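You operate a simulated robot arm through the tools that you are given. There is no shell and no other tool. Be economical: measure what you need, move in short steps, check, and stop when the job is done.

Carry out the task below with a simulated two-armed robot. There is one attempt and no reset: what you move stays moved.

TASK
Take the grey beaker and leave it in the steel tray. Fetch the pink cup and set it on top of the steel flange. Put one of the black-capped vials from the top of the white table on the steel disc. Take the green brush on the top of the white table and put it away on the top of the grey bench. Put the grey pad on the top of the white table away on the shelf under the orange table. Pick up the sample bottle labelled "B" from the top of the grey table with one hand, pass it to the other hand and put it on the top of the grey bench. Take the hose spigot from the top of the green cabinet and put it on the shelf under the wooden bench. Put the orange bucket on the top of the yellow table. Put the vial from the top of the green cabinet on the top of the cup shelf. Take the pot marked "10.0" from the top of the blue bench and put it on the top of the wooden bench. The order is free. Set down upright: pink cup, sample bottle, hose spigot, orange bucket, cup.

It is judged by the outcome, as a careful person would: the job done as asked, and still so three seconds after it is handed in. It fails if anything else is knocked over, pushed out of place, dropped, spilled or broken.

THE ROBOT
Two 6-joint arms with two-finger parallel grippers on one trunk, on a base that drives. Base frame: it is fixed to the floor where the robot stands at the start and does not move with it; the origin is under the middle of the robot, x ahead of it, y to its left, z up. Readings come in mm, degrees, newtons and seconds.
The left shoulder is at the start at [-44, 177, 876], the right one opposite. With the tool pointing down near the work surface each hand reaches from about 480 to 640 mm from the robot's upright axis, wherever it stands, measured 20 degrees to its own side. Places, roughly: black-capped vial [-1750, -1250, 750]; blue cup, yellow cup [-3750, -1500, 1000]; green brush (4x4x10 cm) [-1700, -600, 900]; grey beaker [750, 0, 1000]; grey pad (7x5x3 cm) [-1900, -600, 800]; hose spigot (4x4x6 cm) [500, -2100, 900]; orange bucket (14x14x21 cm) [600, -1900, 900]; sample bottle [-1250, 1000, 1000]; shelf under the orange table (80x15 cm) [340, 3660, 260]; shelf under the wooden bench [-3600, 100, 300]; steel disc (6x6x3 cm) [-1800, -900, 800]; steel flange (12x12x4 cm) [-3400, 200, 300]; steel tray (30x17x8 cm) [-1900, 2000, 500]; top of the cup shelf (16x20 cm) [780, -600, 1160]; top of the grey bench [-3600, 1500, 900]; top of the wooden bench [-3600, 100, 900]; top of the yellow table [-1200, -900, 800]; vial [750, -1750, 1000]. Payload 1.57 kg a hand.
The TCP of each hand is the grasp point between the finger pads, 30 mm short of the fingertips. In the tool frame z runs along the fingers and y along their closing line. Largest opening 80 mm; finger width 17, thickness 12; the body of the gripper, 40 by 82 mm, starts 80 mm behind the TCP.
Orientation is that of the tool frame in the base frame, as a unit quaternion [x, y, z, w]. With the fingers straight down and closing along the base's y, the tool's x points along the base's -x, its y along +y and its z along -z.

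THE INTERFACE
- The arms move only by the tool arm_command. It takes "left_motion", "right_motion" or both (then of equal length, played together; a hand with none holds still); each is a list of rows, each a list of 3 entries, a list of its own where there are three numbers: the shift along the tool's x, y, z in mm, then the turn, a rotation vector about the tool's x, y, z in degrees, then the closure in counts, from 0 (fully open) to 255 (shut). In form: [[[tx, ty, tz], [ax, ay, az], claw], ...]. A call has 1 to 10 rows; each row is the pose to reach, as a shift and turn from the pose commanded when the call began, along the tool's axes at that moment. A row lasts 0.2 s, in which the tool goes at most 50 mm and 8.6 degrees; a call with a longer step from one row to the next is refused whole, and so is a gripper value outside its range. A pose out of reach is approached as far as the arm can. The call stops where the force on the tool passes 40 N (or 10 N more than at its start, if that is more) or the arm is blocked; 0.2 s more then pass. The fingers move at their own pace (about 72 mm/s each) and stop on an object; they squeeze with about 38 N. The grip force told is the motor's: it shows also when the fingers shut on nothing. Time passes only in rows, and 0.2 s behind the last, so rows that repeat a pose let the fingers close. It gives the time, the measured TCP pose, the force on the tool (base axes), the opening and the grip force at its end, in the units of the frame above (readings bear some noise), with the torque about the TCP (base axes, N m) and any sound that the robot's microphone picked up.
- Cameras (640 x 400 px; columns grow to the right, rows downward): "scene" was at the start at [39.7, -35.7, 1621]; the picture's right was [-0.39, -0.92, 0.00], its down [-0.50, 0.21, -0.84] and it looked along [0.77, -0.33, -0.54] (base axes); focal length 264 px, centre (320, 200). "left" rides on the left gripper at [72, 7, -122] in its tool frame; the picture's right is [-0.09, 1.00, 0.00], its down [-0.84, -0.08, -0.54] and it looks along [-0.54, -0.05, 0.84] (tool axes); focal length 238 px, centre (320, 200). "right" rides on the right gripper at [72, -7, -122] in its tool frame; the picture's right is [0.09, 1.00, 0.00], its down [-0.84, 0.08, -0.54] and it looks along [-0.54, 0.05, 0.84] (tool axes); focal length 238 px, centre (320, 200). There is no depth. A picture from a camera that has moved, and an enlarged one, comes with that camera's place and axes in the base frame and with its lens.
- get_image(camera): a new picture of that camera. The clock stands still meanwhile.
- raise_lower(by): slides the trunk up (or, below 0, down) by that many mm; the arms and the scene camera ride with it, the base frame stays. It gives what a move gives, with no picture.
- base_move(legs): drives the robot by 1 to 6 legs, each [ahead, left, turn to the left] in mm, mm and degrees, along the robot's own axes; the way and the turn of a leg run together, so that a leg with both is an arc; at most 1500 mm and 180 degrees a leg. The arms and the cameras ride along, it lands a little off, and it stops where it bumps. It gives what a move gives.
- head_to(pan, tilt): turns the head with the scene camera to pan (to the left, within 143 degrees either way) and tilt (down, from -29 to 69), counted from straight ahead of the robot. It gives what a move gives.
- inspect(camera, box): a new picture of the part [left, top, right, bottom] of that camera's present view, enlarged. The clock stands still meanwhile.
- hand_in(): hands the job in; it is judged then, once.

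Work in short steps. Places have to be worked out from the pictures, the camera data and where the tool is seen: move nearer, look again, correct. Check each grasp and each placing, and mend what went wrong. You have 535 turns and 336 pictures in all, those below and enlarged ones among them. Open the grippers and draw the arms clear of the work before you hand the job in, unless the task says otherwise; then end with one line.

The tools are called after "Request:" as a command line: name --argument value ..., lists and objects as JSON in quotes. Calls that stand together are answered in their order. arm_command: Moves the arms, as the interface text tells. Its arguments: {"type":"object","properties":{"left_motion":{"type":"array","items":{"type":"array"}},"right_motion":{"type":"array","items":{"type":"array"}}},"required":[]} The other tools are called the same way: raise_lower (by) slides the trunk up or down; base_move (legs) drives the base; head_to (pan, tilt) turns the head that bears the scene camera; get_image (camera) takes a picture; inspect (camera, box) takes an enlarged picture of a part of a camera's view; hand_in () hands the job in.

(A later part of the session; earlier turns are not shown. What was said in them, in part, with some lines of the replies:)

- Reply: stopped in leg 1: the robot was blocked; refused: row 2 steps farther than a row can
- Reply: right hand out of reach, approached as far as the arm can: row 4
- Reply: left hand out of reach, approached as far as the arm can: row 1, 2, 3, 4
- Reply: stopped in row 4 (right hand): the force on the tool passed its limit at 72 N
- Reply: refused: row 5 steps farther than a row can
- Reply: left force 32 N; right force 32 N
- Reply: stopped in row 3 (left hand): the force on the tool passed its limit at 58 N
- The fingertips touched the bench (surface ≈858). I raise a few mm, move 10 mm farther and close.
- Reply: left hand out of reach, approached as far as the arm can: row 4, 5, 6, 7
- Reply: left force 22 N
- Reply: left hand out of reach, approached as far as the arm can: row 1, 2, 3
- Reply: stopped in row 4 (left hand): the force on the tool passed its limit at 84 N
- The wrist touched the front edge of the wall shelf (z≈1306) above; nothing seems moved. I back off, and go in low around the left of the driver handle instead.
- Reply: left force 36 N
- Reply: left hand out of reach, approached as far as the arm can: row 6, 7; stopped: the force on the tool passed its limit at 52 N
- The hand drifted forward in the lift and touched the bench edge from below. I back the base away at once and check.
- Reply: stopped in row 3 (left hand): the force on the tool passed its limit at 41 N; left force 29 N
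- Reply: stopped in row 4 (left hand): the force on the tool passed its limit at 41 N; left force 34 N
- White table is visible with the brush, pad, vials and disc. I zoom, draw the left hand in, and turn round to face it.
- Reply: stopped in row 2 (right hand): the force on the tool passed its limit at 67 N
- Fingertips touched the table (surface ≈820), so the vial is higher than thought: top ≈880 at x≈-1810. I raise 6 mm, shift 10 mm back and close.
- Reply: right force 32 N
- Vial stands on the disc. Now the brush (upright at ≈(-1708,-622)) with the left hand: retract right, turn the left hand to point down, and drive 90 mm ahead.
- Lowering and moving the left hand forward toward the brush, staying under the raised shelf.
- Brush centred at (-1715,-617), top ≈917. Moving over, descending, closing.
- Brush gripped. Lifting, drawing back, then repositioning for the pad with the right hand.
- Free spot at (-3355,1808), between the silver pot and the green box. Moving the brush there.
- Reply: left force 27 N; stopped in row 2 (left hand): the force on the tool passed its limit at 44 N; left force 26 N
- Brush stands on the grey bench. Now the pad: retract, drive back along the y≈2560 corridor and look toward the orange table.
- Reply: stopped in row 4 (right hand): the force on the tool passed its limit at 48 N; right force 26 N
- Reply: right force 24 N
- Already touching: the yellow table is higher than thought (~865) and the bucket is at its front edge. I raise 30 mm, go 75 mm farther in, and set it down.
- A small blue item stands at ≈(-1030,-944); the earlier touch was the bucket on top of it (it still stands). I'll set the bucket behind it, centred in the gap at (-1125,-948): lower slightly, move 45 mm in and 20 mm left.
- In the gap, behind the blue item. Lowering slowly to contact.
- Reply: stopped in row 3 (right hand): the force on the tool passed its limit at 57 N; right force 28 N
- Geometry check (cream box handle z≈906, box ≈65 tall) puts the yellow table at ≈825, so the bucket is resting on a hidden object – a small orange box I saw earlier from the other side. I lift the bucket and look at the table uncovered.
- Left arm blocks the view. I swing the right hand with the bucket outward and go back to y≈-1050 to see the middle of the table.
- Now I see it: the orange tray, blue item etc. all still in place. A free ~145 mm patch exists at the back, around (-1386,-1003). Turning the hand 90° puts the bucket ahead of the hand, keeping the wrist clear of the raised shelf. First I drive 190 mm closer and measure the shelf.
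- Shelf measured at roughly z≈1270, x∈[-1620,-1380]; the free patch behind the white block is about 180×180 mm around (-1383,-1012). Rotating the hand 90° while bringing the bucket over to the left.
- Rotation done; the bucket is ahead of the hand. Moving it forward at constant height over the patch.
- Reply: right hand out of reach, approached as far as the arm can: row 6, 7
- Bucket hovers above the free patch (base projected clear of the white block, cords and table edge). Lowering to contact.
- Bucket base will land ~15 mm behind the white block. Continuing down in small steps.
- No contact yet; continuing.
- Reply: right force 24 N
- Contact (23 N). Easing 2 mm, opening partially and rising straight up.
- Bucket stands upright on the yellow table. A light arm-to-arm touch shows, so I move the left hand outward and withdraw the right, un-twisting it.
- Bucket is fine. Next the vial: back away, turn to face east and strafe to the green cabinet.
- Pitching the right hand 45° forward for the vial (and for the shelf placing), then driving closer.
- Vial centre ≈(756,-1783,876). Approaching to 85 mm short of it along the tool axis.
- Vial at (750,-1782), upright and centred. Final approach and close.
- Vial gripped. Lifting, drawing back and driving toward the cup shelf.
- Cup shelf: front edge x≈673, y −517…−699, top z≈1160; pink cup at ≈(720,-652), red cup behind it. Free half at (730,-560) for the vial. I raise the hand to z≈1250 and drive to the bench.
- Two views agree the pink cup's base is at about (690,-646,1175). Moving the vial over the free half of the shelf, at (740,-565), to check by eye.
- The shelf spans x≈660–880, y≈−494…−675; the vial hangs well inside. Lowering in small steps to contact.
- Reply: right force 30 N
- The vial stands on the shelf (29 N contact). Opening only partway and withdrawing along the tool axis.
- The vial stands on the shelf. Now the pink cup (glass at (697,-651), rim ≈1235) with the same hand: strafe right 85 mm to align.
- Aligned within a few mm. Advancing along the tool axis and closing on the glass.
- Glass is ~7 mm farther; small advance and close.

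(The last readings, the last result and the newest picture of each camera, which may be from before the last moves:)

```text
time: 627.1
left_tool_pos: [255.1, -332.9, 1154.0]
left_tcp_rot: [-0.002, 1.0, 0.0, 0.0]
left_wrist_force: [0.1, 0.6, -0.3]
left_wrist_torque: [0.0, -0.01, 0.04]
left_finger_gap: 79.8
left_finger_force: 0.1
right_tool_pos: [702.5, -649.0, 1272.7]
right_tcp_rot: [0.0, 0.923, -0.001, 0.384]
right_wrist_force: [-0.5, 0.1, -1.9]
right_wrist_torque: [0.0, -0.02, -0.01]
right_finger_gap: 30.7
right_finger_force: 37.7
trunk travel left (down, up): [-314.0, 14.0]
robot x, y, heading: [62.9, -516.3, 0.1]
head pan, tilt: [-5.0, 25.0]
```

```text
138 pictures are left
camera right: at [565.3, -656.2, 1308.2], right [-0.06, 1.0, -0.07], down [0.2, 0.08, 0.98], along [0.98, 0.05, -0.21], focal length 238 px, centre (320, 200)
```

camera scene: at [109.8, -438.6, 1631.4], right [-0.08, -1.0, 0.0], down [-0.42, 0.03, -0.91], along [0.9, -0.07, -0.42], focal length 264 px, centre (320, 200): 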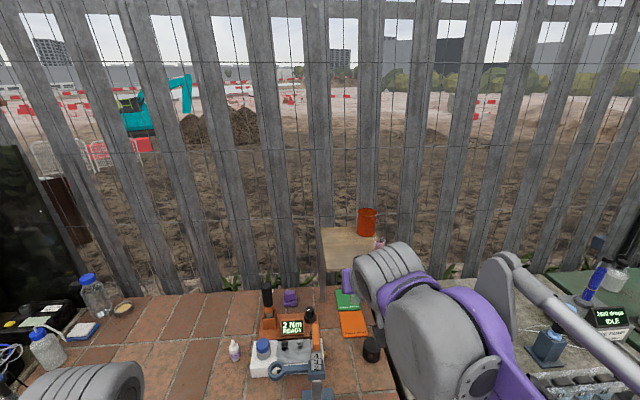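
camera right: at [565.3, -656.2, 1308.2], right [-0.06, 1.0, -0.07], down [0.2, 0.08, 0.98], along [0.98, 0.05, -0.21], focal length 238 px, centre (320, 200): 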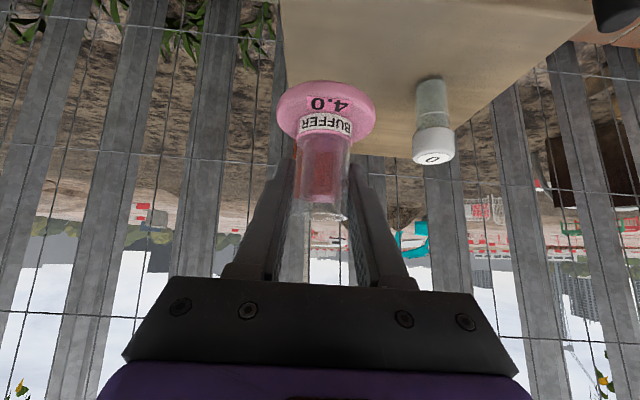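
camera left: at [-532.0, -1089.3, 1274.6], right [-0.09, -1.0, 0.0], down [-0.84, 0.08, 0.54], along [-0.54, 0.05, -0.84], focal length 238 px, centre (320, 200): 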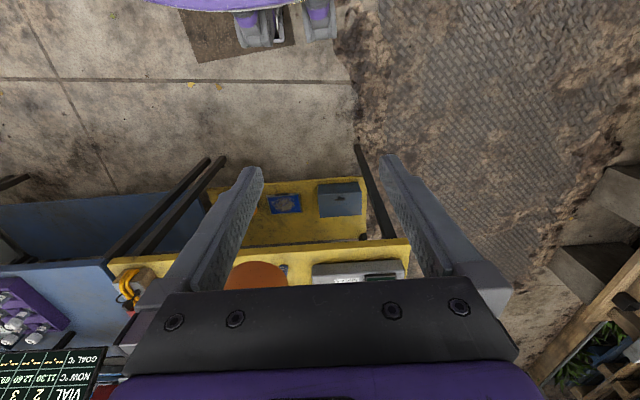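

Pink cup lifted upright. Drawing it in and driving to the green cabinet for the spigot (left hand).

Request:
arm_command --right_motion '[[[30, 0, -30], [0, 0, 0], 255], [[60, 0, -60], [0, 0, 0], 255], [[90, 0, -90], [0, 0, 0], 255], [[120, 0, -120], [0, 0, 0], 255], [[150, 0, -150], [0, 0, 0], 255], [[180, 0, -180], [0, 0, 0], 255]]'

Request:
base_move --legs '[[-400, 0, 0], [0, -1450, 0], [0, -220, 0]]'

Request:
head_to --pan 8 --tilt 38

Request:
get_image --camera "scene"

```text
time: 628.5
left_tool_pos: [254.5, -334.1, 1153.4]
left_tcp_rot: [-0.002, 1.0, 0.001, 0.0]
left_wrist_force: [-1.2, -0.2, -0.4]
left_wrist_torque: [0.01, -0.01, -0.02]
left_finger_gap: 79.7
left_finger_force: 0.0
right_tool_pos: [447.8, -652.4, 1271.8]
right_tcp_rot: [0.001, 0.923, 0.0, 0.384]
right_wrist_force: [-0.9, -0.3, -1.3]
right_wrist_torque: [-0.02, -0.03, 0.0]
right_finger_gap: 31.1
right_finger_force: 38.4
trunk travel left (down, up): [-314.0, 14.0]
robot x, y, heading: [61.2, -516.4, 0.4]
head pan, tilt: [-5.0, 25.0]
```

```text
time: 645.8
left_tool_pos: [-140.7, -2005.7, 1152.6]
left_tcp_rot: [-0.01, 1.0, 0.001, -0.001]
left_wrist_force: [-0.6, -0.5, 0.0]
left_wrist_torque: [0.02, -0.01, -0.02]
left_finger_gap: 80.0
left_finger_force: 0.1
right_tool_pos: [56.2, -2321.3, 1272.8]
right_tcp_rot: [-0.007, 0.923, 0.003, 0.384]
right_wrist_force: [0.1, -0.7, -1.0]
right_wrist_torque: [0.02, -0.01, 0.02]
right_finger_gap: 30.7
right_finger_force: 38.4
trunk travel left (down, up): [-314.0, 14.0]
robot x, y, heading: [-333.4, -2193.3, 0.8]
head pan, tilt: [-5.0, 25.0]
```

```text
time: 646.5
left_tool_pos: [-140.9, -2005.1, 1153.6]
left_tcp_rot: [-0.01, 1.0, 0.001, 0.0]
left_wrist_force: [0.3, 0.1, -0.1]
left_wrist_torque: [-0.02, 0.01, 0.01]
left_finger_gap: 79.9
left_finger_force: 0.1
right_tool_pos: [57.7, -2320.8, 1272.3]
right_tcp_rot: [-0.007, 0.923, 0.002, 0.385]
right_wrist_force: [0.1, -0.1, -1.2]
right_wrist_torque: [0.0, 0.01, 0.0]
right_finger_gap: 31.1
right_finger_force: 38.3
trunk travel left (down, up): [-314.0, 14.0]
robot x, y, heading: [-334.0, -2191.2, 1.2]
head pan, tilt: [8.0, 38.0]
```

```text
137 pictures are left
camera scene: at [-289.8, -2180.3, 1611.3], right [0.16, -0.99, 0.0], down [-0.61, -0.1, -0.79], along [0.78, 0.12, -0.62], focal length 264 px, centre (320, 200)
```

scene: 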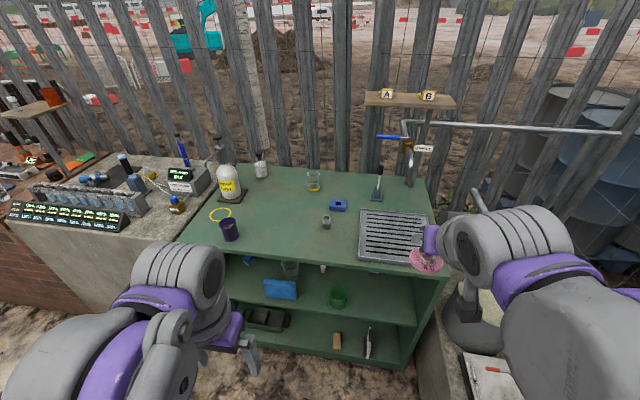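

Spigot at ≈(500,-2084). Driving 275 mm ahead and bringing the left hand over it.

Request:
base_move --legs '[[275, 0, -1]]'

Request:
arm_command --left_motion '[[[-45, -8, 0], [0, 0, 0], 0], [[-90, -16, 0], [0, 0, 0], 0], [[-135, -24, 5], [0, 0, 0], 0], [[-180, -32, 20], [0, 0, 0], 0], [[-220, -40, 40], [0, 0, 0], 0], [[-255, -48, 65], [0, 0, 0], 0], [[-285, -56, 95], [0, 0, 0], 0]]'

Request:
get_image --camera "left"

```text
time: 648.4
left_tool_pos: [136.2, -2006.6, 1152.5]
left_tcp_rot: [0.0, 1.0, 0.001, -0.001]
left_wrist_force: [-0.4, -0.2, 0.3]
left_wrist_torque: [0.01, 0.02, -0.05]
left_finger_gap: 80.1
left_finger_force: 0.0
right_tool_pos: [328.9, -2325.7, 1273.6]
right_tcp_rot: [0.002, 0.923, -0.002, 0.385]
right_wrist_force: [0.0, 0.2, -1.4]
right_wrist_torque: [0.03, 0.01, -0.02]
right_finger_gap: 30.8
right_finger_force: 38.5
trunk travel left (down, up): [-314.0, 14.0]
robot x, y, heading: [-57.4, -2188.7, -0.1]
head pan, tilt: [8.0, 38.0]
```

```text
time: 650.0
left_tool_pos: [423.6, -2063.9, 1054.2]
left_tcp_rot: [-0.001, 1.0, 0.002, -0.001]
left_wrist_force: [-0.4, 0.6, -0.3]
left_wrist_torque: [0.0, 0.0, -0.02]
left_finger_gap: 80.0
left_finger_force: 0.1
right_tool_pos: [330.2, -2327.3, 1271.7]
right_tcp_rot: [0.001, 0.923, 0.0, 0.384]
right_wrist_force: [0.6, 0.2, -0.9]
right_wrist_torque: [0.01, 0.01, 0.01]
right_finger_gap: 30.6
right_finger_force: 37.9
trunk travel left (down, up): [-314.0, 14.0]
robot x, y, heading: [-62.3, -2188.6, -0.1]
head pan, tilt: [8.0, 38.0]
```

```text
136 pictures are left
camera left: at [351.0, -2058.1, 1177.0], right [0.09, 1.0, 0.0], down [0.84, -0.08, 0.54], along [0.54, -0.05, -0.84], focal length 238 px, centre (320, 200)
```

left: 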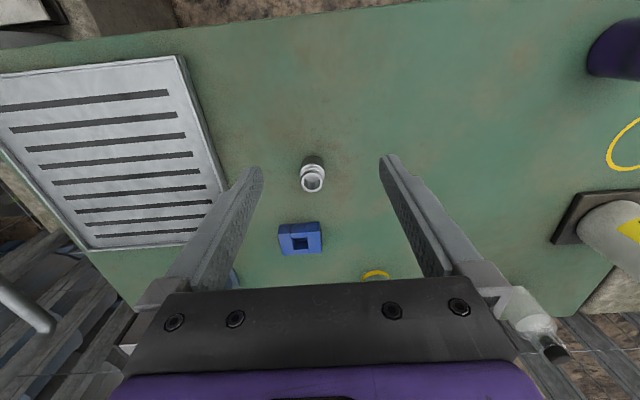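

Spigot at (496,-2081), top ≈905. Moving over, descending and closing.

Request:
arm_command --left_motion '[[[-36, -9, 20], [0, 0, 0], 0], [[-72, -17, 50], [0, 0, 0], 0], [[-72, -17, 95], [0, 0, 0], 0], [[-72, -17, 135], [0, 0, 0], 0], [[-72, -17, 160], [0, 0, 0], 0], [[-72, -17, 166], [0, 0, 0], 0]]'

Request:
get_image --camera "left"

```text
time: 651.4
left_tool_pos: [491.6, -2078.1, 889.7]
left_tcp_rot: [0.0, 1.0, 0.001, -0.001]
left_wrist_force: [0.3, -0.3, 0.4]
left_wrist_torque: [0.0, -0.01, 0.01]
left_finger_gap: 79.8
left_finger_force: 0.1
right_tool_pos: [328.1, -2326.0, 1272.7]
right_tcp_rot: [0.002, 0.923, 0.0, 0.384]
right_wrist_force: [0.2, -0.8, -0.5]
right_wrist_torque: [0.0, -0.03, -0.01]
right_finger_gap: 30.8
right_finger_force: 38.4
trunk travel left (down, up): [-314.0, 14.0]
robot x, y, heading: [-59.2, -2190.8, -0.0]
head pan, tilt: [8.0, 38.0]
```

```text
135 pictures are left
camera left: at [418.8, -2072.5, 1012.9], right [0.09, 1.0, 0.0], down [0.84, -0.08, 0.54], along [0.54, -0.05, -0.84], focal length 238 px, centre (320, 200)
```

left: 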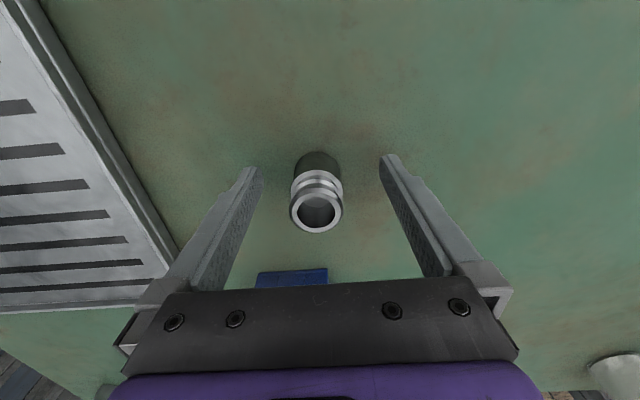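

Spigot centre is ~9 mm farther. Adjusting and closing.

Request:
arm_command --left_motion '[[[-10, -1, 0], [0, 0, 0], 0], [[-10, -1, 4], [0, 0, 0], 0], [[-10, -1, 4], [0, 0, 0], 255], [[-10, -1, 4], [0, 0, 0], 255], [[-10, -1, 4], [0, 0, 0], 255], [[-10, -1, 4], [0, 0, 0], 255]]'

Request:
arm_command --left_motion '[[[0, 0, -30], [0, 0, 0], 255], [[0, 0, -70], [0, 0, 0], 255], [[10, 0, -110], [0, 0, 0], 255], [[40, 0, -145], [0, 0, 0], 255], [[75, 0, -175], [0, 0, 0], 255], [[115, 0, -195], [0, 0, 0], 255], [[155, 0, -210], [0, 0, 0], 255], [[195, 0, -220], [0, 0, 0], 255]]'

Request:
get_image --camera "left"

Request:
get_image --camera "right"

```text
time: 652.8
left_tool_pos: [501.8, -2079.4, 887.4]
left_tcp_rot: [-0.001, 1.0, 0.001, -0.002]
left_wrist_force: [0.3, -0.4, 0.3]
left_wrist_torque: [-0.07, -0.01, 0.01]
left_finger_gap: 32.6
left_finger_force: 37.7
right_tool_pos: [328.6, -2325.6, 1273.2]
right_tcp_rot: [0.003, 0.923, -0.002, 0.384]
right_wrist_force: [-0.8, 0.3, -0.8]
right_wrist_torque: [0.01, -0.03, -0.02]
right_finger_gap: 30.6
right_finger_force: 38.1
trunk travel left (down, up): [-314.0, 14.0]
robot x, y, heading: [-56.7, -2190.9, -0.1]
head pan, tilt: [8.0, 38.0]
```

```text
time: 654.6
left_tool_pos: [307.2, -2083.4, 1109.0]
left_tcp_rot: [0.0, 1.0, 0.001, 0.0]
left_wrist_force: [-0.4, -0.7, -0.4]
left_wrist_torque: [-0.02, -0.01, -0.05]
left_finger_gap: 32.7
left_finger_force: 37.6
right_tool_pos: [327.0, -2325.3, 1273.7]
right_tcp_rot: [0.002, 0.923, -0.001, 0.385]
right_wrist_force: [0.3, -0.2, -1.2]
right_wrist_torque: [0.02, -0.02, 0.01]
right_finger_gap: 30.7
right_finger_force: 38.1
trunk travel left (down, up): [-314.0, 14.0]
robot x, y, heading: [-59.3, -2190.5, -0.1]
head pan, tilt: [8.0, 38.0]
```

```text
134 pictures are left
camera left: at [234.3, -2078.4, 1231.1], right [0.09, 1.0, 0.0], down [0.84, -0.08, 0.54], along [0.54, -0.05, -0.84], focal length 238 px, centre (320, 200)
```

left: 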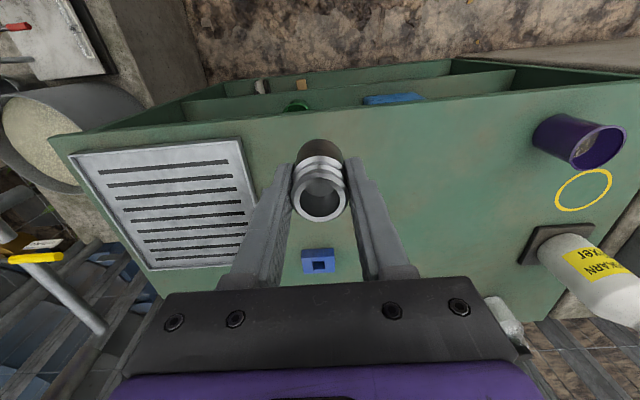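

```text
133 pictures are left
camera right: at [189.7, -2333.0, 1308.6], right [-0.06, 1.0, -0.07], down [0.2, 0.08, 0.98], along [0.98, 0.05, -0.21], focal length 238 px, centre (320, 200)
```

right: 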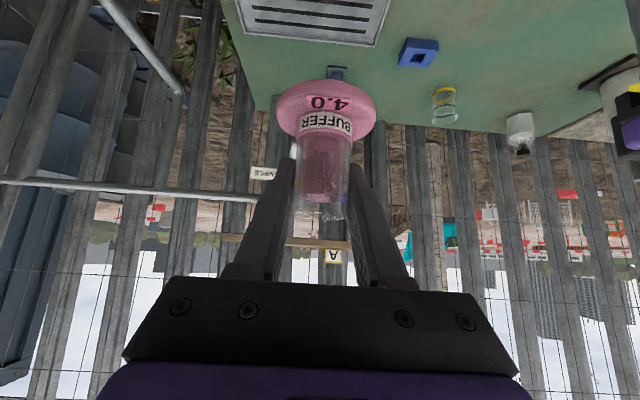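

Both held. I take the southern passage (y≈-1800) round the tables to the back aisle and up to the wooden bench.

Request:
base_move --legs '[[-350, 0, 0], [0, 390, 0], [-1450, 0, 0]]'

Request:
head_to --pan 143 --tilt 25

Request:
get_image --camera "scene"

```text
time: 667.4
left_tool_pos: [-1516.0, -1697.7, 1108.1]
left_tcp_rot: [0.003, 1.0, 0.001, 0.0]
left_wrist_force: [-0.3, 0.0, -0.9]
left_wrist_torque: [0.0, -0.01, -0.02]
left_finger_gap: 32.3
left_finger_force: 38.5
right_tool_pos: [-1497.2, -1941.1, 1273.1]
right_tcp_rot: [0.005, 0.924, -0.003, 0.383]
right_wrist_force: [0.2, 0.0, -0.6]
right_wrist_torque: [0.0, 0.02, -0.01]
right_finger_gap: 30.8
right_finger_force: 38.1
trunk travel left (down, up): [-314.0, 14.0]
robot x, y, heading: [-1885.3, -1802.9, -0.3]
head pan, tilt: [8.0, 38.0]
```

```text
time: 669.6
left_tool_pos: [-1515.8, -1698.6, 1108.2]
left_tcp_rot: [0.002, 1.0, 0.001, -0.001]
left_wrist_force: [0.4, 0.0, -1.5]
left_wrist_torque: [0.02, 0.03, -0.01]
left_finger_gap: 32.8
left_finger_force: 37.6
right_tool_pos: [-1497.3, -1940.3, 1272.6]
right_tcp_rot: [0.005, 0.923, -0.003, 0.384]
right_wrist_force: [0.7, 0.1, -1.4]
right_wrist_torque: [0.03, -0.04, 0.0]
right_finger_gap: 30.9
right_finger_force: 37.7
trunk travel left (down, up): [-314.0, 14.0]
robot x, y, heading: [-1880.3, -1797.3, -0.6]
head pan, tilt: [143.0, 25.0]
```

```text
132 pictures are left
camera scene: at [-1998.9, -1746.1, 1631.6], right [0.61, 0.79, 0.0], down [0.34, -0.26, -0.91], along [-0.72, 0.55, -0.42], focal length 264 px, centre (320, 200)
```

scene: 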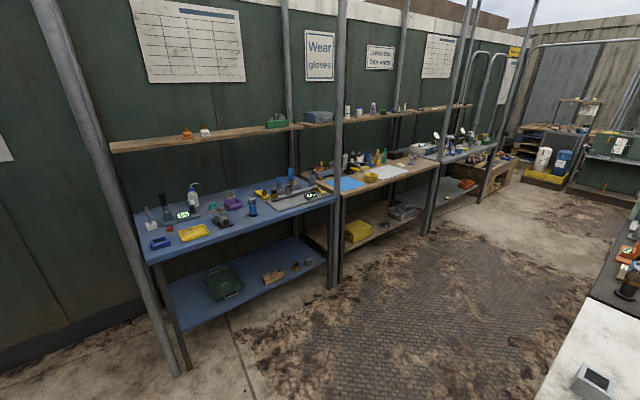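

Path is clear. Back to x≈-2600, turn around, and strafe right to y≈215.

Request:
base_move --legs '[[-720, 0, 0], [0, 0, 90], [0, 0, 90.5], [0, -1450, 0], [0, -570, 0]]'

Request:
head_to --pan 5 --tilt 45

Request:
get_image --camera "scene"

```text
time: 698.5
left_tool_pos: [-2926.8, 103.2, 1107.9]
left_tcp_rot: [1.0, -0.004, 0.001, 0.001]
left_wrist_force: [0.5, -0.8, -1.0]
left_wrist_torque: [-0.02, 0.0, -0.01]
left_finger_gap: 32.8
left_finger_force: 37.9
right_tool_pos: [-2944.8, 345.3, 1272.3]
right_tcp_rot: [0.923, -0.006, -0.385, -0.003]
right_wrist_force: [0.9, 0.3, -1.7]
right_wrist_torque: [-0.03, 0.04, -0.02]
right_finger_gap: 30.5
right_finger_force: 37.8
trunk travel left (down, up): [-314.0, 14.0]
robot x, y, heading: [-2560.1, 202.1, 179.5]
head pan, tilt: [143.0, 25.0]
```

```text
time: 700.7
left_tool_pos: [-2925.9, 103.3, 1108.4]
left_tcp_rot: [1.0, -0.003, 0.001, 0.001]
left_wrist_force: [0.0, 0.3, -0.1]
left_wrist_torque: [0.02, 0.02, 0.0]
left_finger_gap: 32.7
left_finger_force: 37.9
right_tool_pos: [-2943.9, 345.7, 1274.0]
right_tcp_rot: [0.923, -0.006, -0.384, -0.003]
right_wrist_force: [0.9, 0.0, -1.3]
right_wrist_torque: [-0.02, 0.0, 0.02]
right_finger_gap: 31.2
right_finger_force: 38.1
trunk travel left (down, up): [-314.0, 14.0]
robot x, y, heading: [-2557.2, 204.6, 179.4]
head pan, tilt: [5.0, 45.0]
```

```text
131 pictures are left
camera scene: at [-2595.4, 198.9, 1601.0], right [-0.08, 1.0, 0.0], down [0.7, 0.06, -0.71], along [-0.7, -0.06, -0.71], focal length 264 px, centre (320, 200)
```

scene: 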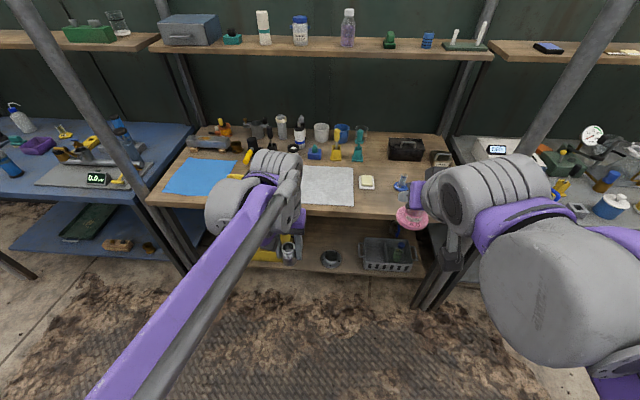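

Driving 110 mm ahead, lowering the trunk, and taking the left hand down in front of the shelf.

Request:
base_move --legs '[[110, 0, 0.5]]'

Request:
raise_lower --by -300

Request:
arm_command --left_motion '[[[-25, 0, 40], [0, 0, 0], 255], [[-50, 5, 80], [0, 0, 0], 255], [[-75, 10, 120], [0, 0, 0], 255], [[-100, 15, 160], [0, 0, 0], 255], [[-120, 20, 202], [0, 0, 0], 255], [[-135, 25, 246], [0, 0, 0], 255], [[-145, 30, 292], [0, 0, 0], 255], [[-150, 35, 338], [0, 0, 0], 255], [[-155, 38, 384], [0, 0, 0], 255]]'

Request:
get_image --camera "left"

Request:
get_image --camera "scene"

```text
time: 701.9
left_tool_pos: [-3035.4, 102.1, 1107.9]
left_tcp_rot: [1.0, 0.0, 0.001, 0.001]
left_wrist_force: [-0.7, -0.3, -0.3]
left_wrist_torque: [-0.02, -0.02, -0.02]
left_finger_gap: 33.0
left_finger_force: 37.2
right_tool_pos: [-3053.4, 344.4, 1273.2]
right_tcp_rot: [0.923, -0.003, -0.384, -0.002]
right_wrist_force: [0.7, 0.0, -1.2]
right_wrist_torque: [0.02, -0.02, 0.02]
right_finger_gap: 31.1
right_finger_force: 37.7
trunk travel left (down, up): [-314.0, 14.0]
robot x, y, heading: [-2667.4, 206.6, 179.7]
head pan, tilt: [5.0, 45.0]
```

```text
time: 704.9
left_tool_pos: [-3035.4, 102.0, 809.3]
left_tcp_rot: [1.0, 0.0, 0.001, 0.001]
left_wrist_force: [-0.5, 0.2, -0.8]
left_wrist_torque: [-0.02, 0.0, -0.02]
left_finger_gap: 32.8
left_finger_force: 38.1
right_tool_pos: [-3054.8, 343.7, 972.9]
right_tcp_rot: [0.923, -0.004, -0.385, -0.002]
right_wrist_force: [-0.7, -0.3, -0.4]
right_wrist_torque: [0.02, 0.0, 0.02]
right_finger_gap: 31.0
right_finger_force: 38.0
trunk travel left (down, up): [-14.0, 314.0]
robot x, y, heading: [-2666.9, 207.6, 179.9]
head pan, tilt: [5.0, 45.0]
```

```text
time: 706.9
left_tool_pos: [-3190.5, 63.9, 422.6]
left_tcp_rot: [1.0, 0.001, 0.001, 0.001]
left_wrist_force: [0.3, 0.6, -0.8]
left_wrist_torque: [0.0, 0.04, 0.01]
left_finger_gap: 32.6
left_finger_force: 38.2
right_tool_pos: [-3056.4, 344.1, 970.8]
right_tcp_rot: [0.923, -0.004, -0.385, -0.002]
right_wrist_force: [0.1, -0.5, -1.0]
right_wrist_torque: [-0.02, -0.03, 0.03]
right_finger_gap: 30.9
right_finger_force: 38.1
trunk travel left (down, up): [-14.0, 314.0]
robot x, y, heading: [-2668.4, 212.1, 179.8]
head pan, tilt: [5.0, 45.0]
```

```text
130 pictures are left
camera left: at [-3120.3, 56.4, 544.5], right [-0.09, -1.0, 0.0], down [-0.84, 0.08, 0.54], along [-0.54, 0.05, -0.84], focal length 238 px, centre (320, 200)
```

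left: 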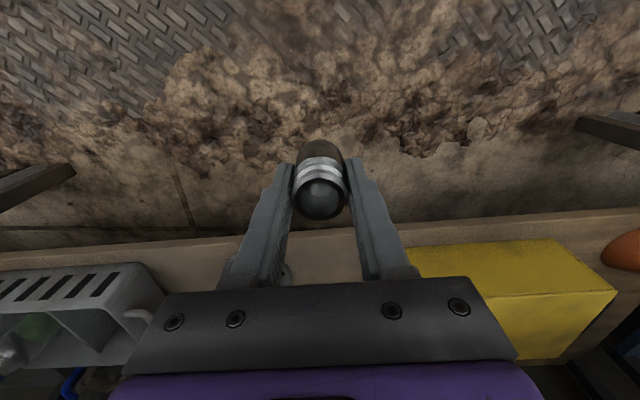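

```text
129 pictures are left
camera scene: at [-2756.8, 199.4, 1290.2], right [-0.08, 1.0, 0.0], down [0.7, 0.06, -0.71], along [-0.7, -0.06, -0.71], focal length 264 px, centre (320, 200)
```

scene: 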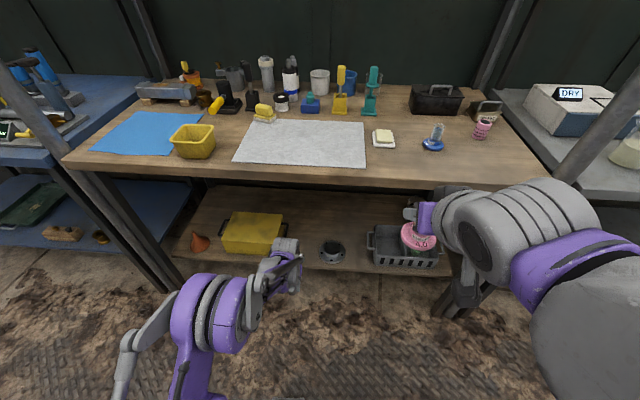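

Lowering the spigot to z≈345 and driving in 225 mm.

Request:
arm_command --left_motion '[[[0, 0, 40], [0, 0, 0], 255], [[0, 0, 75], [0, 0, 0], 255]]'

Request:
base_move --legs '[[225, 0, 0]]'

Request:
get_image --camera "left"

Request:
get_image --camera "scene"

```text
time: 707.5
left_tool_pos: [-3192.2, 61.5, 347.9]
left_tcp_rot: [1.0, 0.0, 0.001, 0.001]
left_wrist_force: [0.6, 0.9, -2.2]
left_wrist_torque: [0.02, 0.03, 0.0]
left_finger_gap: 32.9
left_finger_force: 37.7
right_tool_pos: [-3054.0, 345.2, 971.9]
right_tcp_rot: [0.923, -0.004, -0.384, -0.002]
right_wrist_force: [0.0, -0.4, -1.8]
right_wrist_torque: [0.0, 0.01, -0.03]
right_finger_gap: 30.9
right_finger_force: 38.1
trunk travel left (down, up): [-14.0, 314.0]
robot x, y, heading: [-2669.4, 207.1, 179.9]
head pan, tilt: [5.0, 45.0]
```

```text
time: 709.2
left_tool_pos: [-3423.9, 64.3, 348.4]
left_tcp_rot: [1.0, -0.001, 0.001, 0.001]
left_wrist_force: [0.5, -0.2, -0.6]
left_wrist_torque: [0.05, -0.02, -0.06]
left_finger_gap: 32.7
left_finger_force: 38.2
right_tool_pos: [-3287.2, 346.1, 972.8]
right_tcp_rot: [0.923, -0.003, -0.385, -0.002]
right_wrist_force: [0.8, -0.3, -0.4]
right_wrist_torque: [-0.02, 0.01, -0.02]
right_finger_gap: 31.1
right_finger_force: 38.3
trunk travel left (down, up): [-14.0, 314.0]
robot x, y, heading: [-2898.5, 209.0, 179.7]
head pan, tilt: [5.0, 45.0]
```

```text
128 pictures are left
camera left: at [-3353.8, 56.1, 470.7], right [-0.09, -1.0, 0.0], down [-0.84, 0.08, 0.54], along [-0.54, 0.05, -0.84], focal length 238 px, centre (320, 200)
```

left: 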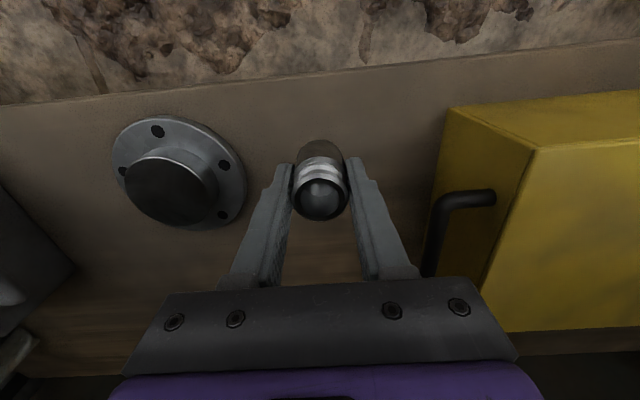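

```text
127 pictures are left
camera scene: at [-2989.5, 200.6, 1290.2], right [-0.08, 1.0, 0.0], down [0.71, 0.06, -0.71], along [-0.7, -0.06, -0.71], focal length 264 px, centre (320, 200)
```

scene: 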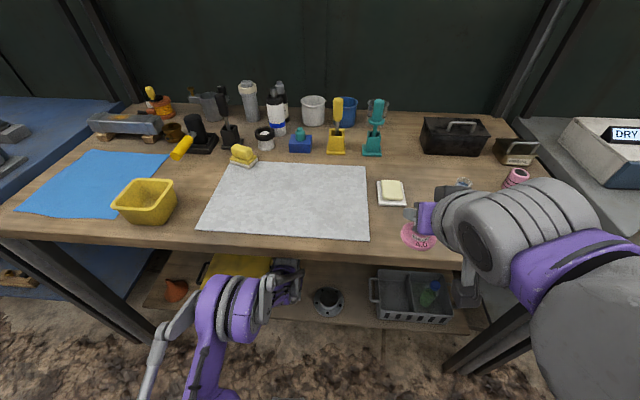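

Spot between flange and yellow box is free. Lowering the spigot to contact.

Request:
arm_command --left_motion '[[[0, 0, 20], [0, 0, 0], 255], [[0, 0, 38], [0, 0, 0], 255], [[0, 0, 46], [0, 0, 0], 255], [[0, 0, 52], [0, 0, 0], 255], [[0, 0, 58], [0, 0, 0], 255], [[0, 0, 64], [0, 0, 0], 255], [[0, 0, 70], [0, 0, 0], 255]]'

```text
time: 710.6
left_tool_pos: [-3422.4, 64.0, 290.1]
left_tcp_rot: [1.0, 0.0, 0.002, 0.001]
left_wrist_force: [4.7, -0.2, 19.5]
left_wrist_torque: [0.12, 0.06, -0.06]
left_finger_gap: 32.7
left_finger_force: 37.7
right_tool_pos: [-3285.5, 346.2, 972.9]
right_tcp_rot: [0.923, -0.003, -0.385, -0.001]
right_wrist_force: [0.1, 0.7, -0.6]
right_wrist_torque: [0.0, -0.01, 0.02]
right_finger_gap: 30.9
right_finger_force: 37.7
trunk travel left (down, up): [-14.0, 314.0]
robot x, y, heading: [-2900.1, 203.8, 179.7]
head pan, tilt: [5.0, 45.0]
stopped in row 6 (left hand): the force on the tool passed its limit at 70 N (the readings are from after the stop); the commanded pose is now the measured one
```

Contact at z≈290. Opening partially and rising, checking it stands.

Request:
arm_command --left_motion '[[[0, 0, -2], [0, 0, 0], 220], [[0, 0, -2], [0, 0, 0], 150], [[0, 0, -2], [0, 0, 0], 90], [[0, 0, -2], [0, 0, 0], 70], [[0, 0, -2], [0, 0, 0], 70], [[0, 0, -35], [0, 0, 0], 70], [[0, 0, -75], [0, 0, 0], 70], [[0, 0, -110], [0, 0, 0], 70]]'

Request:
get_image --camera "left"

```text
time: 712.4
left_tool_pos: [-3423.9, 66.0, 400.9]
left_tcp_rot: [1.0, -0.001, 0.001, 0.001]
left_wrist_force: [-0.5, 0.9, 0.8]
left_wrist_torque: [-0.02, -0.01, -0.02]
left_finger_gap: 58.2
left_finger_force: 0.1
right_tool_pos: [-3286.4, 345.4, 973.3]
right_tcp_rot: [0.923, -0.004, -0.385, -0.002]
right_wrist_force: [0.2, 0.1, -1.1]
right_wrist_torque: [0.0, 0.01, 0.04]
right_finger_gap: 30.8
right_finger_force: 37.8
trunk travel left (down, up): [-14.0, 314.0]
robot x, y, heading: [-2900.8, 207.2, 179.7]
head pan, tilt: [5.0, 45.0]
```

```text
126 pictures are left
camera left: at [-3354.1, 58.2, 522.9], right [-0.09, -1.0, 0.0], down [-0.84, 0.08, 0.54], along [-0.54, 0.05, -0.84], focal length 238 px, centre (320, 200)
```

left: 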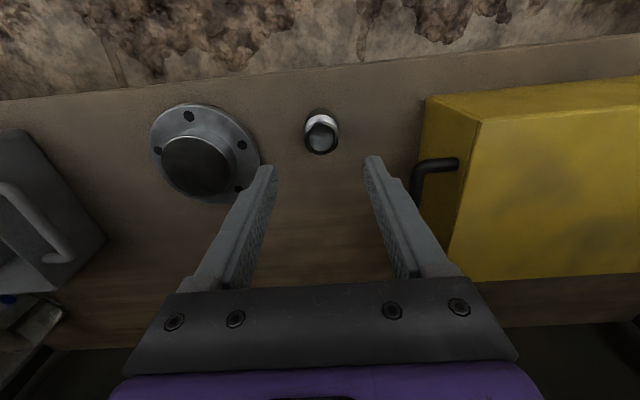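

Spigot stands on the shelf. Backing out, raising the left hand, strafing left 150, and lowering the right hand with the pink cup in front of the shelf.

Request:
base_move --legs '[[-250, 0, 0]]'

Request:
arm_command --left_motion '[[[10, 10, -45], [0, 0, 0], 0], [[20, 20, -90], [0, 0, 0], 0], [[40, 30, -130], [0, 0, 0], 0], [[65, 40, -170], [0, 0, 0], 0], [[90, 50, -210], [0, 0, 0], 0], [[115, 60, -250], [0, 0, 0], 0], [[140, 70, -290], [0, 0, 0], 0], [[160, 80, -330], [0, 0, 0], 0]]'

Request:
base_move --legs '[[0, 150, 0.3]]'

Request:
arm_command --right_motion '[[[10, 0, 45], [0, 0, 0], 255], [[20, 0, 90], [0, 0, 0], 255], [[45, 0, 130], [0, 0, 0], 255], [[75, 0, 165], [0, 0, 0], 255], [[105, 0, 200], [0, 0, 0], 255], [[135, 0, 235], [0, 0, 0], 255], [[165, 0, 270], [0, 0, 0], 255], [[195, 0, 305], [0, 0, 0], 255], [[225, 0, 340], [0, 0, 0], 255], [[255, 0, 375], [0, 0, 0], 255]]'

Request:
get_image --camera "right"

```text
time: 714.2
left_tool_pos: [-3176.4, 66.2, 400.7]
left_tcp_rot: [1.0, -0.003, 0.002, 0.001]
left_wrist_force: [0.8, 0.6, 0.6]
left_wrist_torque: [0.03, 0.0, 0.0]
left_finger_gap: 58.0
left_finger_force: 0.0
right_tool_pos: [-3038.0, 346.4, 972.6]
right_tcp_rot: [0.923, -0.005, -0.385, -0.002]
right_wrist_force: [0.1, -1.1, -0.9]
right_wrist_torque: [0.0, 0.02, 0.02]
right_finger_gap: 31.0
right_finger_force: 38.2
trunk travel left (down, up): [-14.0, 314.0]
robot x, y, heading: [-2650.4, 204.4, 179.4]
head pan, tilt: [5.0, 45.0]
```

```text
time: 716.0
left_tool_pos: [-3015.1, -12.4, 731.5]
left_tcp_rot: [1.0, -0.004, 0.002, 0.001]
left_wrist_force: [0.3, -0.2, 0.2]
left_wrist_torque: [-0.01, 0.04, 0.01]
left_finger_gap: 79.9
left_finger_force: 0.0
right_tool_pos: [-3038.3, 345.7, 973.5]
right_tcp_rot: [0.923, -0.005, -0.384, -0.002]
right_wrist_force: [-0.4, 0.1, -1.0]
right_wrist_torque: [0.01, 0.05, 0.04]
right_finger_gap: 30.8
right_finger_force: 38.4
trunk travel left (down, up): [-14.0, 314.0]
robot x, y, heading: [-2654.0, 207.3, 179.2]
head pan, tilt: [5.0, 45.0]
```

```text
time: 718.0
left_tool_pos: [-3015.2, -164.4, 729.6]
left_tcp_rot: [1.0, 0.0, 0.001, 0.0]
left_wrist_force: [-0.5, -0.3, 0.0]
left_wrist_torque: [-0.03, 0.05, -0.02]
left_finger_gap: 79.7
left_finger_force: 0.0
right_tool_pos: [-3040.4, 193.5, 972.2]
right_tcp_rot: [0.923, -0.003, -0.384, -0.002]
right_wrist_force: [-0.6, 0.9, -1.3]
right_wrist_torque: [0.0, 0.02, -0.01]
right_finger_gap: 31.1
right_finger_force: 37.6
trunk travel left (down, up): [-14.0, 314.0]
robot x, y, heading: [-2651.8, 57.9, 180.0]
head pan, tilt: [5.0, 45.0]
```

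```text
time: 720.2
left_tool_pos: [-3016.2, -163.0, 729.4]
left_tcp_rot: [1.0, 0.0, 0.001, 0.001]
left_wrist_force: [0.1, -0.4, -0.7]
left_wrist_torque: [0.02, 0.01, 0.02]
left_finger_gap: 79.9
left_finger_force: 0.1
right_tool_pos: [-3125.9, 193.3, 527.5]
right_tcp_rot: [0.923, -0.003, -0.384, -0.001]
right_wrist_force: [-0.5, -0.6, -1.3]
right_wrist_torque: [-0.04, 0.04, 0.0]
right_finger_gap: 31.1
right_finger_force: 38.2
trunk travel left (down, up): [-14.0, 314.0]
robot x, y, heading: [-2650.5, 58.1, 179.9]
head pan, tilt: [5.0, 45.0]
```

```text
125 pictures are left
camera right: at [-2989.1, 198.2, 563.0], right [0.06, -1.0, -0.07], down [-0.21, -0.08, 0.98], along [-0.98, -0.04, -0.21], focal length 238 px, centre (320, 200)
```

right: 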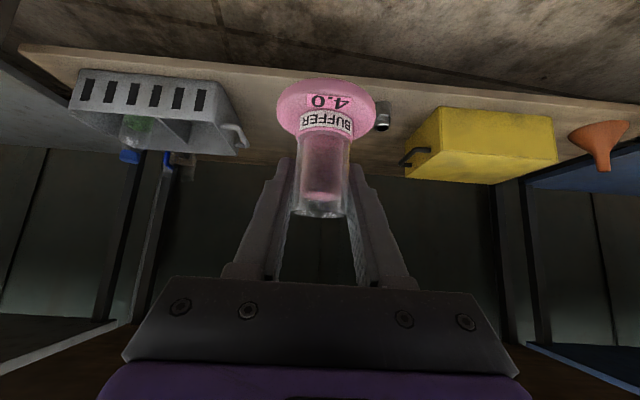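

Lowering to z≈420 and driving in 190 mm toward the flange.

Request:
arm_command --right_motion '[[[8, 0, 43], [0, 0, 0], 255], [[16, 0, 86], [0, 0, 0], 255], [[23, -1, 128], [0, 0, 0], 255]]'

Request:
base_move --legs '[[180, 0, 0]]'

Request:
get_image --camera "right"

Request:
inspect --camera "scene" --box '[240, 170, 440, 330]'

```text
time: 721.0
left_tool_pos: [-3015.6, -163.7, 730.6]
left_tcp_rot: [1.0, 0.0, 0.002, 0.001]
left_wrist_force: [-0.3, 0.9, 0.3]
left_wrist_torque: [-0.02, -0.03, 0.02]
left_finger_gap: 80.0
left_finger_force: 0.1
right_tool_pos: [-3198.3, 197.4, 423.4]
right_tcp_rot: [0.923, -0.002, -0.384, -0.001]
right_wrist_force: [0.2, 0.7, -1.7]
right_wrist_torque: [-0.01, 0.01, 0.02]
right_finger_gap: 31.0
right_finger_force: 38.3
trunk travel left (down, up): [-14.0, 314.0]
robot x, y, heading: [-2654.7, 58.4, 180.1]
head pan, tilt: [5.0, 45.0]
```

```text
time: 722.5
left_tool_pos: [-3192.3, -163.9, 730.6]
left_tcp_rot: [1.0, 0.001, 0.002, 0.001]
left_wrist_force: [0.2, 0.2, -0.4]
left_wrist_torque: [0.0, -0.01, 0.0]
left_finger_gap: 80.2
left_finger_force: 0.0
right_tool_pos: [-3373.7, 197.3, 423.1]
right_tcp_rot: [0.923, -0.002, -0.384, -0.001]
right_wrist_force: [-1.2, -0.6, -1.6]
right_wrist_torque: [-0.03, 0.03, 0.04]
right_finger_gap: 31.0
right_finger_force: 38.2
trunk travel left (down, up): [-14.0, 314.0]
robot x, y, heading: [-2828.9, 58.6, 180.0]
head pan, tilt: [5.0, 45.0]
```

```text
124 pictures are left
camera right: at [-3237.2, 201.7, 458.6], right [0.06, -1.0, -0.07], down [-0.21, -0.08, 0.98], along [-0.98, -0.04, -0.21], focal length 238 px, centre (320, 200)
```

right: 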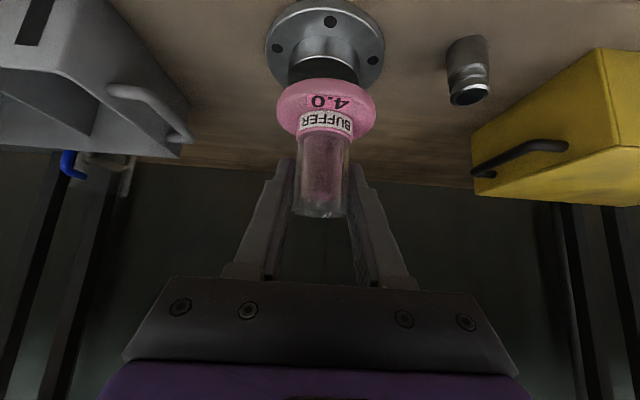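

```text
2.50 times, centred on (340, 250) of scene
camera zoom: at [-2918.3, 50.1, 1290.2], right [-0.09, 1.0, 0.0], down [0.7, 0.06, -0.71], along [-0.7, -0.06, -0.71], focal length 661 px, centre (270, 75)
```

zoom: 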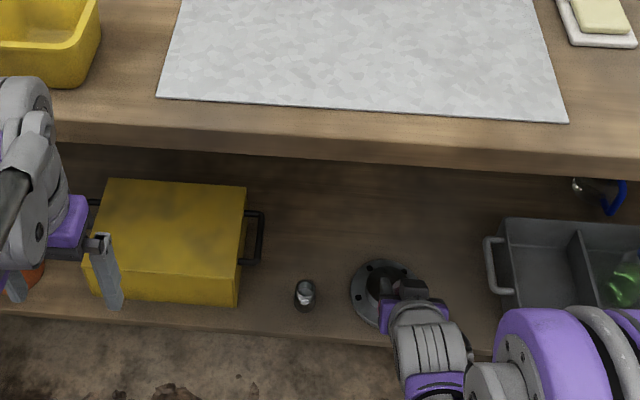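

Moving the cup over the hub at z≈388.

Request:
arm_command --right_motion '[[[-12, 0, 37], [0, 0, 0], 255], [[-24, 0, 73], [0, 0, 0], 255], [[-24, 0, 73], [0, 0, 0], 255]]'

Request:
get_image --camera "right"

```text
time: 723.3
left_tool_pos: [-3190.6, -163.6, 730.2]
left_tcp_rot: [1.0, 0.001, 0.002, 0.0]
left_wrist_force: [-0.8, 0.0, -0.5]
left_wrist_torque: [-0.01, 0.01, 0.02]
left_finger_gap: 79.9
left_finger_force: 0.0
right_tool_pos: [-3443.3, 197.0, 385.9]
right_tcp_rot: [0.923, -0.002, -0.384, -0.001]
right_wrist_force: [0.8, 0.8, -1.2]
right_wrist_torque: [0.02, 0.0, 0.03]
right_finger_gap: 31.0
right_finger_force: 38.7
trunk travel left (down, up): [-14.0, 314.0]
robot x, y, heading: [-2829.0, 59.6, 179.8]
head pan, tilt: [5.0, 45.0]
```

```text
122 pictures are left
camera right: at [-3306.2, 202.6, 421.5], right [0.06, -1.0, -0.07], down [-0.21, -0.08, 0.98], along [-0.98, -0.04, -0.21], focal length 238 px, centre (320, 200)
```

right: 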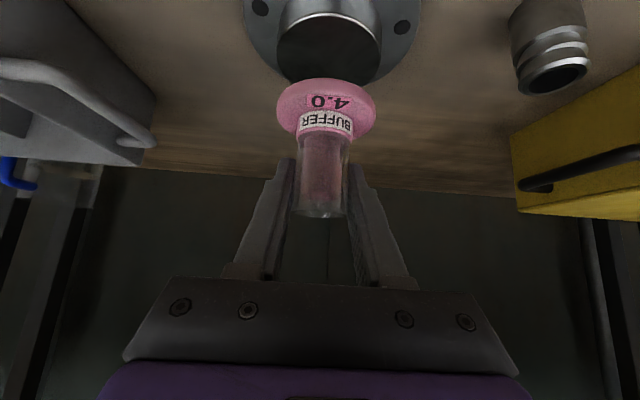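

Cup base centre (-3442,197.5) lines up with hub centre (-3443,198). Lowering vertically.

Request:
arm_command --right_motion '[[[8, 0, 8], [0, 0, 0], 255], [[16, 0, 16], [0, 0, 0], 255], [[23, 0, 23], [0, 0, 0], 255], [[26, 0, 26], [0, 0, 0], 255], [[26, 0, 26], [0, 0, 0], 255]]'

Request:
get_image --camera "right"

```text
time: 724.5
left_tool_pos: [-3191.1, -163.0, 731.0]
left_tcp_rot: [1.0, 0.001, 0.002, 0.001]
left_wrist_force: [0.3, -0.6, 0.1]
left_wrist_torque: [0.01, -0.04, -0.03]
left_finger_gap: 80.1
left_finger_force: 0.0
right_tool_pos: [-3442.4, 196.6, 350.9]
right_tcp_rot: [0.923, -0.002, -0.384, -0.001]
right_wrist_force: [0.2, -0.9, -1.4]
right_wrist_torque: [0.0, -0.03, 0.02]
right_finger_gap: 30.9
right_finger_force: 38.7
trunk travel left (down, up): [-14.0, 314.0]
robot x, y, heading: [-2829.5, 57.8, 179.9]
head pan, tilt: [5.0, 45.0]
```

```text
121 pictures are left
camera right: at [-3305.3, 201.3, 387.5], right [0.06, -1.0, -0.07], down [-0.21, -0.08, 0.98], along [-0.98, -0.04, -0.21], focal length 238 px, centre (320, 200)
```

right: 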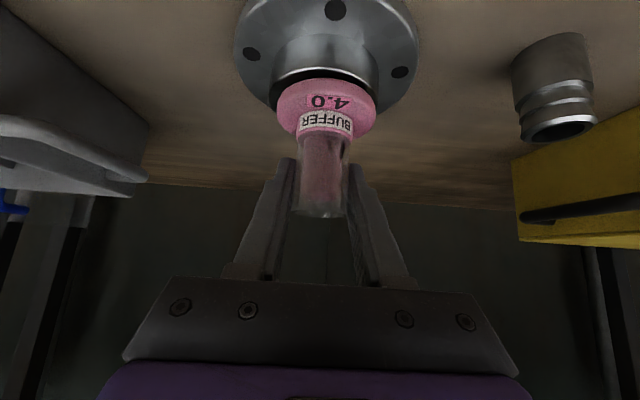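

Nicely centred. Lowering in 2–3 mm steps to contact.

Request:
arm_command --right_motion '[[[2, 0, 2], [0, 0, 0], 255], [[4, 0, 4], [0, 0, 0], 255], [[6, 0, 6], [0, 0, 0], 255], [[8, 0, 8], [0, 0, 0], 255], [[8, 0, 8], [0, 0, 0], 255]]'

Request:
get_image --camera "right"

```text
time: 725.7
left_tool_pos: [-3189.9, -161.9, 732.1]
left_tcp_rot: [1.0, 0.0, 0.0, 0.001]
left_wrist_force: [0.1, 0.8, 0.1]
left_wrist_torque: [0.06, 0.0, 0.0]
left_finger_gap: 79.8
left_finger_force: 0.1
right_tool_pos: [-3442.9, 195.8, 343.2]
right_tcp_rot: [0.922, -0.002, -0.387, -0.001]
right_wrist_force: [6.1, 3.3, 27.1]
right_wrist_torque: [0.13, 0.25, -0.08]
right_finger_gap: 31.1
right_finger_force: 37.8
trunk travel left (down, up): [-14.0, 314.0]
robot x, y, heading: [-2830.3, 57.0, 179.8]
head pan, tilt: [5.0, 45.0]
```

```text
120 pictures are left
camera right: at [-3305.5, 201.2, 377.9], right [0.06, -1.0, -0.07], down [-0.2, -0.08, 0.98], along [-0.98, -0.04, -0.2], focal length 238 px, centre (320, 200)
```

right: 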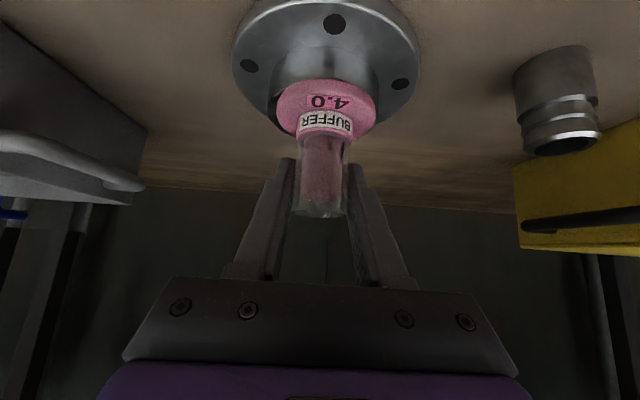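

In contact and centred on the hub. Easing 2 mm, opening and withdrawing along the tool axis.

Request:
arm_command --right_motion '[[[-1, 0, -1], [0, 0, 0], 255], [[-1, 0, -1], [0, 0, 0], 190], [[-1, 0, -1], [0, 0, 0], 120], [[-1, 0, -1], [0, 0, 0], 60], [[-1, 0, -1], [0, 0, 0], 50], [[-1, 0, -40], [0, 0, 0], 50], [[-1, 0, -80], [0, 0, 0], 50], [[-1, 0, -120], [0, 0, 0], 50]]'

Request:
get_image --camera "right"

```text
time: 727.5
left_tool_pos: [-3191.7, -163.9, 730.5]
left_tcp_rot: [1.0, 0.0, 0.002, 0.001]
left_wrist_force: [0.6, 0.3, -0.3]
left_wrist_torque: [-0.03, 0.04, 0.03]
left_finger_gap: 80.0
left_finger_force: 0.0
right_tool_pos: [-3360.0, 195.9, 424.8]
right_tcp_rot: [0.923, -0.002, -0.384, -0.001]
right_wrist_force: [0.3, 0.3, 1.0]
right_wrist_torque: [-0.02, 0.03, -0.01]
right_finger_gap: 64.2
right_finger_force: 0.0
trunk travel left (down, up): [-14.0, 314.0]
robot x, y, heading: [-2826.3, 58.8, 179.9]
head pan, tilt: [5.0, 45.0]
```

```text
119 pictures are left
camera right: at [-3223.5, 200.7, 461.3], right [0.06, -1.0, -0.07], down [-0.21, -0.08, 0.98], along [-0.98, -0.04, -0.21], focal length 238 px, centre (320, 200)
```

right: 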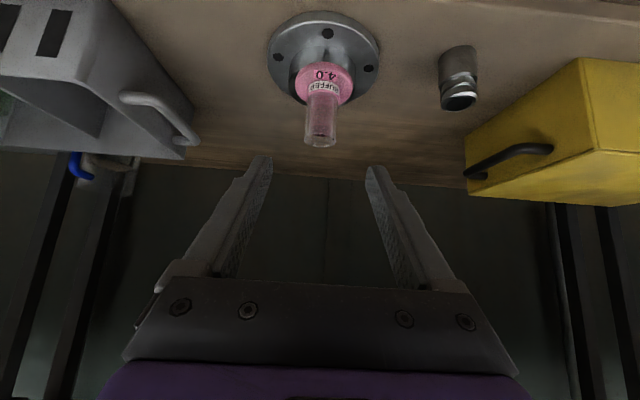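

The pink cup stands on the flange. Backing out, raising the trunk, and taking a final look at the benches.

Request:
base_move --legs '[[-320, 0, 0]]'

Request:
arm_command --right_motion '[[[-20, 0, -40], [0, 0, 0], 0], [[-45, 0, -80], [0, 0, 0], 0], [[-75, 0, -115], [0, 0, 0], 0], [[-105, 0, -150], [0, 0, 0], 0], [[-135, 0, -185], [0, 0, 0], 0]]'

Request:
raise_lower --by 300

Request:
head_to --pan -15 --tilt 35

Request:
get_image --camera "scene"

Request:
inspect --camera "scene" --box '[180, 120, 420, 300]'

```text
time: 729.7
left_tool_pos: [-2862.8, -162.6, 730.6]
left_tcp_rot: [1.0, 0.002, 0.002, 0.001]
left_wrist_force: [-0.5, -0.7, 0.1]
left_wrist_torque: [-0.02, 0.0, 0.0]
left_finger_gap: 80.0
left_finger_force: 0.0
right_tool_pos: [-3032.3, 194.3, 425.7]
right_tcp_rot: [0.923, -0.001, -0.384, 0.0]
right_wrist_force: [0.2, 0.0, -0.2]
right_wrist_torque: [0.0, 0.04, -0.01]
right_finger_gap: 64.3
right_finger_force: 0.0
trunk travel left (down, up): [-14.0, 314.0]
robot x, y, heading: [-2503.4, 56.1, -179.9]
head pan, tilt: [5.0, 45.0]
```

```text
time: 730.9
left_tool_pos: [-2862.1, -165.0, 730.0]
left_tcp_rot: [1.0, 0.002, 0.002, 0.001]
left_wrist_force: [0.0, 1.1, -0.3]
left_wrist_torque: [0.0, -0.01, 0.01]
left_finger_gap: 80.1
left_finger_force: 0.1
right_tool_pos: [-2996.6, 191.3, 653.4]
right_tcp_rot: [0.923, -0.001, -0.385, -0.001]
right_wrist_force: [-0.4, -0.4, 0.3]
right_wrist_torque: [0.02, -0.03, 0.02]
right_finger_gap: 79.6
right_finger_force: 0.1
trunk travel left (down, up): [-14.0, 314.0]
robot x, y, heading: [-2501.5, 58.8, -180.0]
head pan, tilt: [5.0, 45.0]
```

```text
time: 733.9
left_tool_pos: [-2861.7, -164.3, 1031.2]
left_tcp_rot: [1.0, 0.001, 0.001, 0.001]
left_wrist_force: [0.6, -0.7, -0.4]
left_wrist_torque: [0.02, -0.01, 0.02]
left_finger_gap: 80.0
left_finger_force: 0.0
right_tool_pos: [-2995.9, 194.2, 951.1]
right_tcp_rot: [0.923, -0.001, -0.385, 0.0]
right_wrist_force: [-0.1, 0.3, -0.3]
right_wrist_torque: [0.04, 0.03, -0.03]
right_finger_gap: 80.0
right_finger_force: 0.0
trunk travel left (down, up): [-314.0, 14.0]
robot x, y, heading: [-2504.2, 58.0, -179.8]
head pan, tilt: [5.0, 45.0]
```

```text
time: 734.7
left_tool_pos: [-2862.3, -163.6, 1030.2]
left_tcp_rot: [1.0, 0.001, 0.002, 0.001]
left_wrist_force: [0.4, 0.3, 0.2]
left_wrist_torque: [0.0, -0.01, 0.01]
left_finger_gap: 80.1
left_finger_force: 0.1
right_tool_pos: [-2997.8, 194.1, 951.1]
right_tcp_rot: [0.923, -0.002, -0.384, -0.001]
right_wrist_force: [-0.1, 0.0, -0.6]
right_wrist_torque: [0.01, -0.01, 0.03]
right_finger_gap: 80.1
right_finger_force: 0.0
trunk travel left (down, up): [-314.0, 14.0]
robot x, y, heading: [-2496.7, 52.9, -179.6]
head pan, tilt: [-15.0, 35.0]
```

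```text
118 pictures are left
camera scene: at [-2542.3, 79.7, 1615.8], right [0.26, 0.97, 0.0], down [0.55, -0.15, -0.82], along [-0.79, 0.21, -0.57], focal length 264 px, centre (320, 200)
```

scene: 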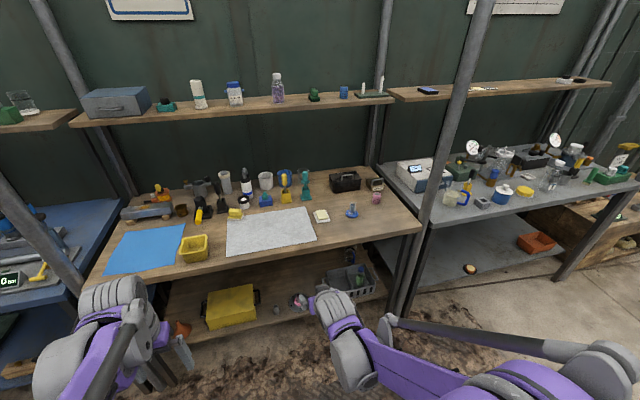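

```text
2.22 times, centred on (300, 210) of scene
camera zoom: at [-2542.3, 79.7, 1615.8], right [0.26, 0.97, 0.0], down [0.55, -0.15, -0.82], along [-0.79, 0.21, -0.57], focal length 588 px, centre (364, 178)
```

zoom: 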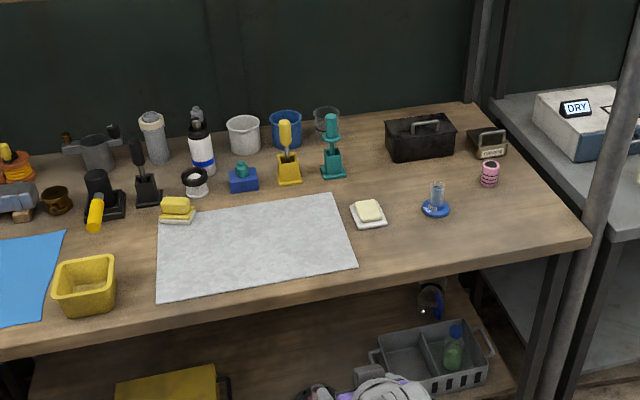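

Everything is where it was asked to be, the grippers are open and the arms clear of the work. Handing in.

Request:
hand_in

```text
The job is handed in.
```

I completed all ten transfers and handed the job in, with both grippers open and the arms clear. Two things may count against it. I first took a ribbed pink item for the pink cup and had to put it back on the wooden bench, within a few mm of its old spot. While placing the orange bucket I also pressed it briefly on two small items on the yellow table; both still looked upright and in place afterwards.
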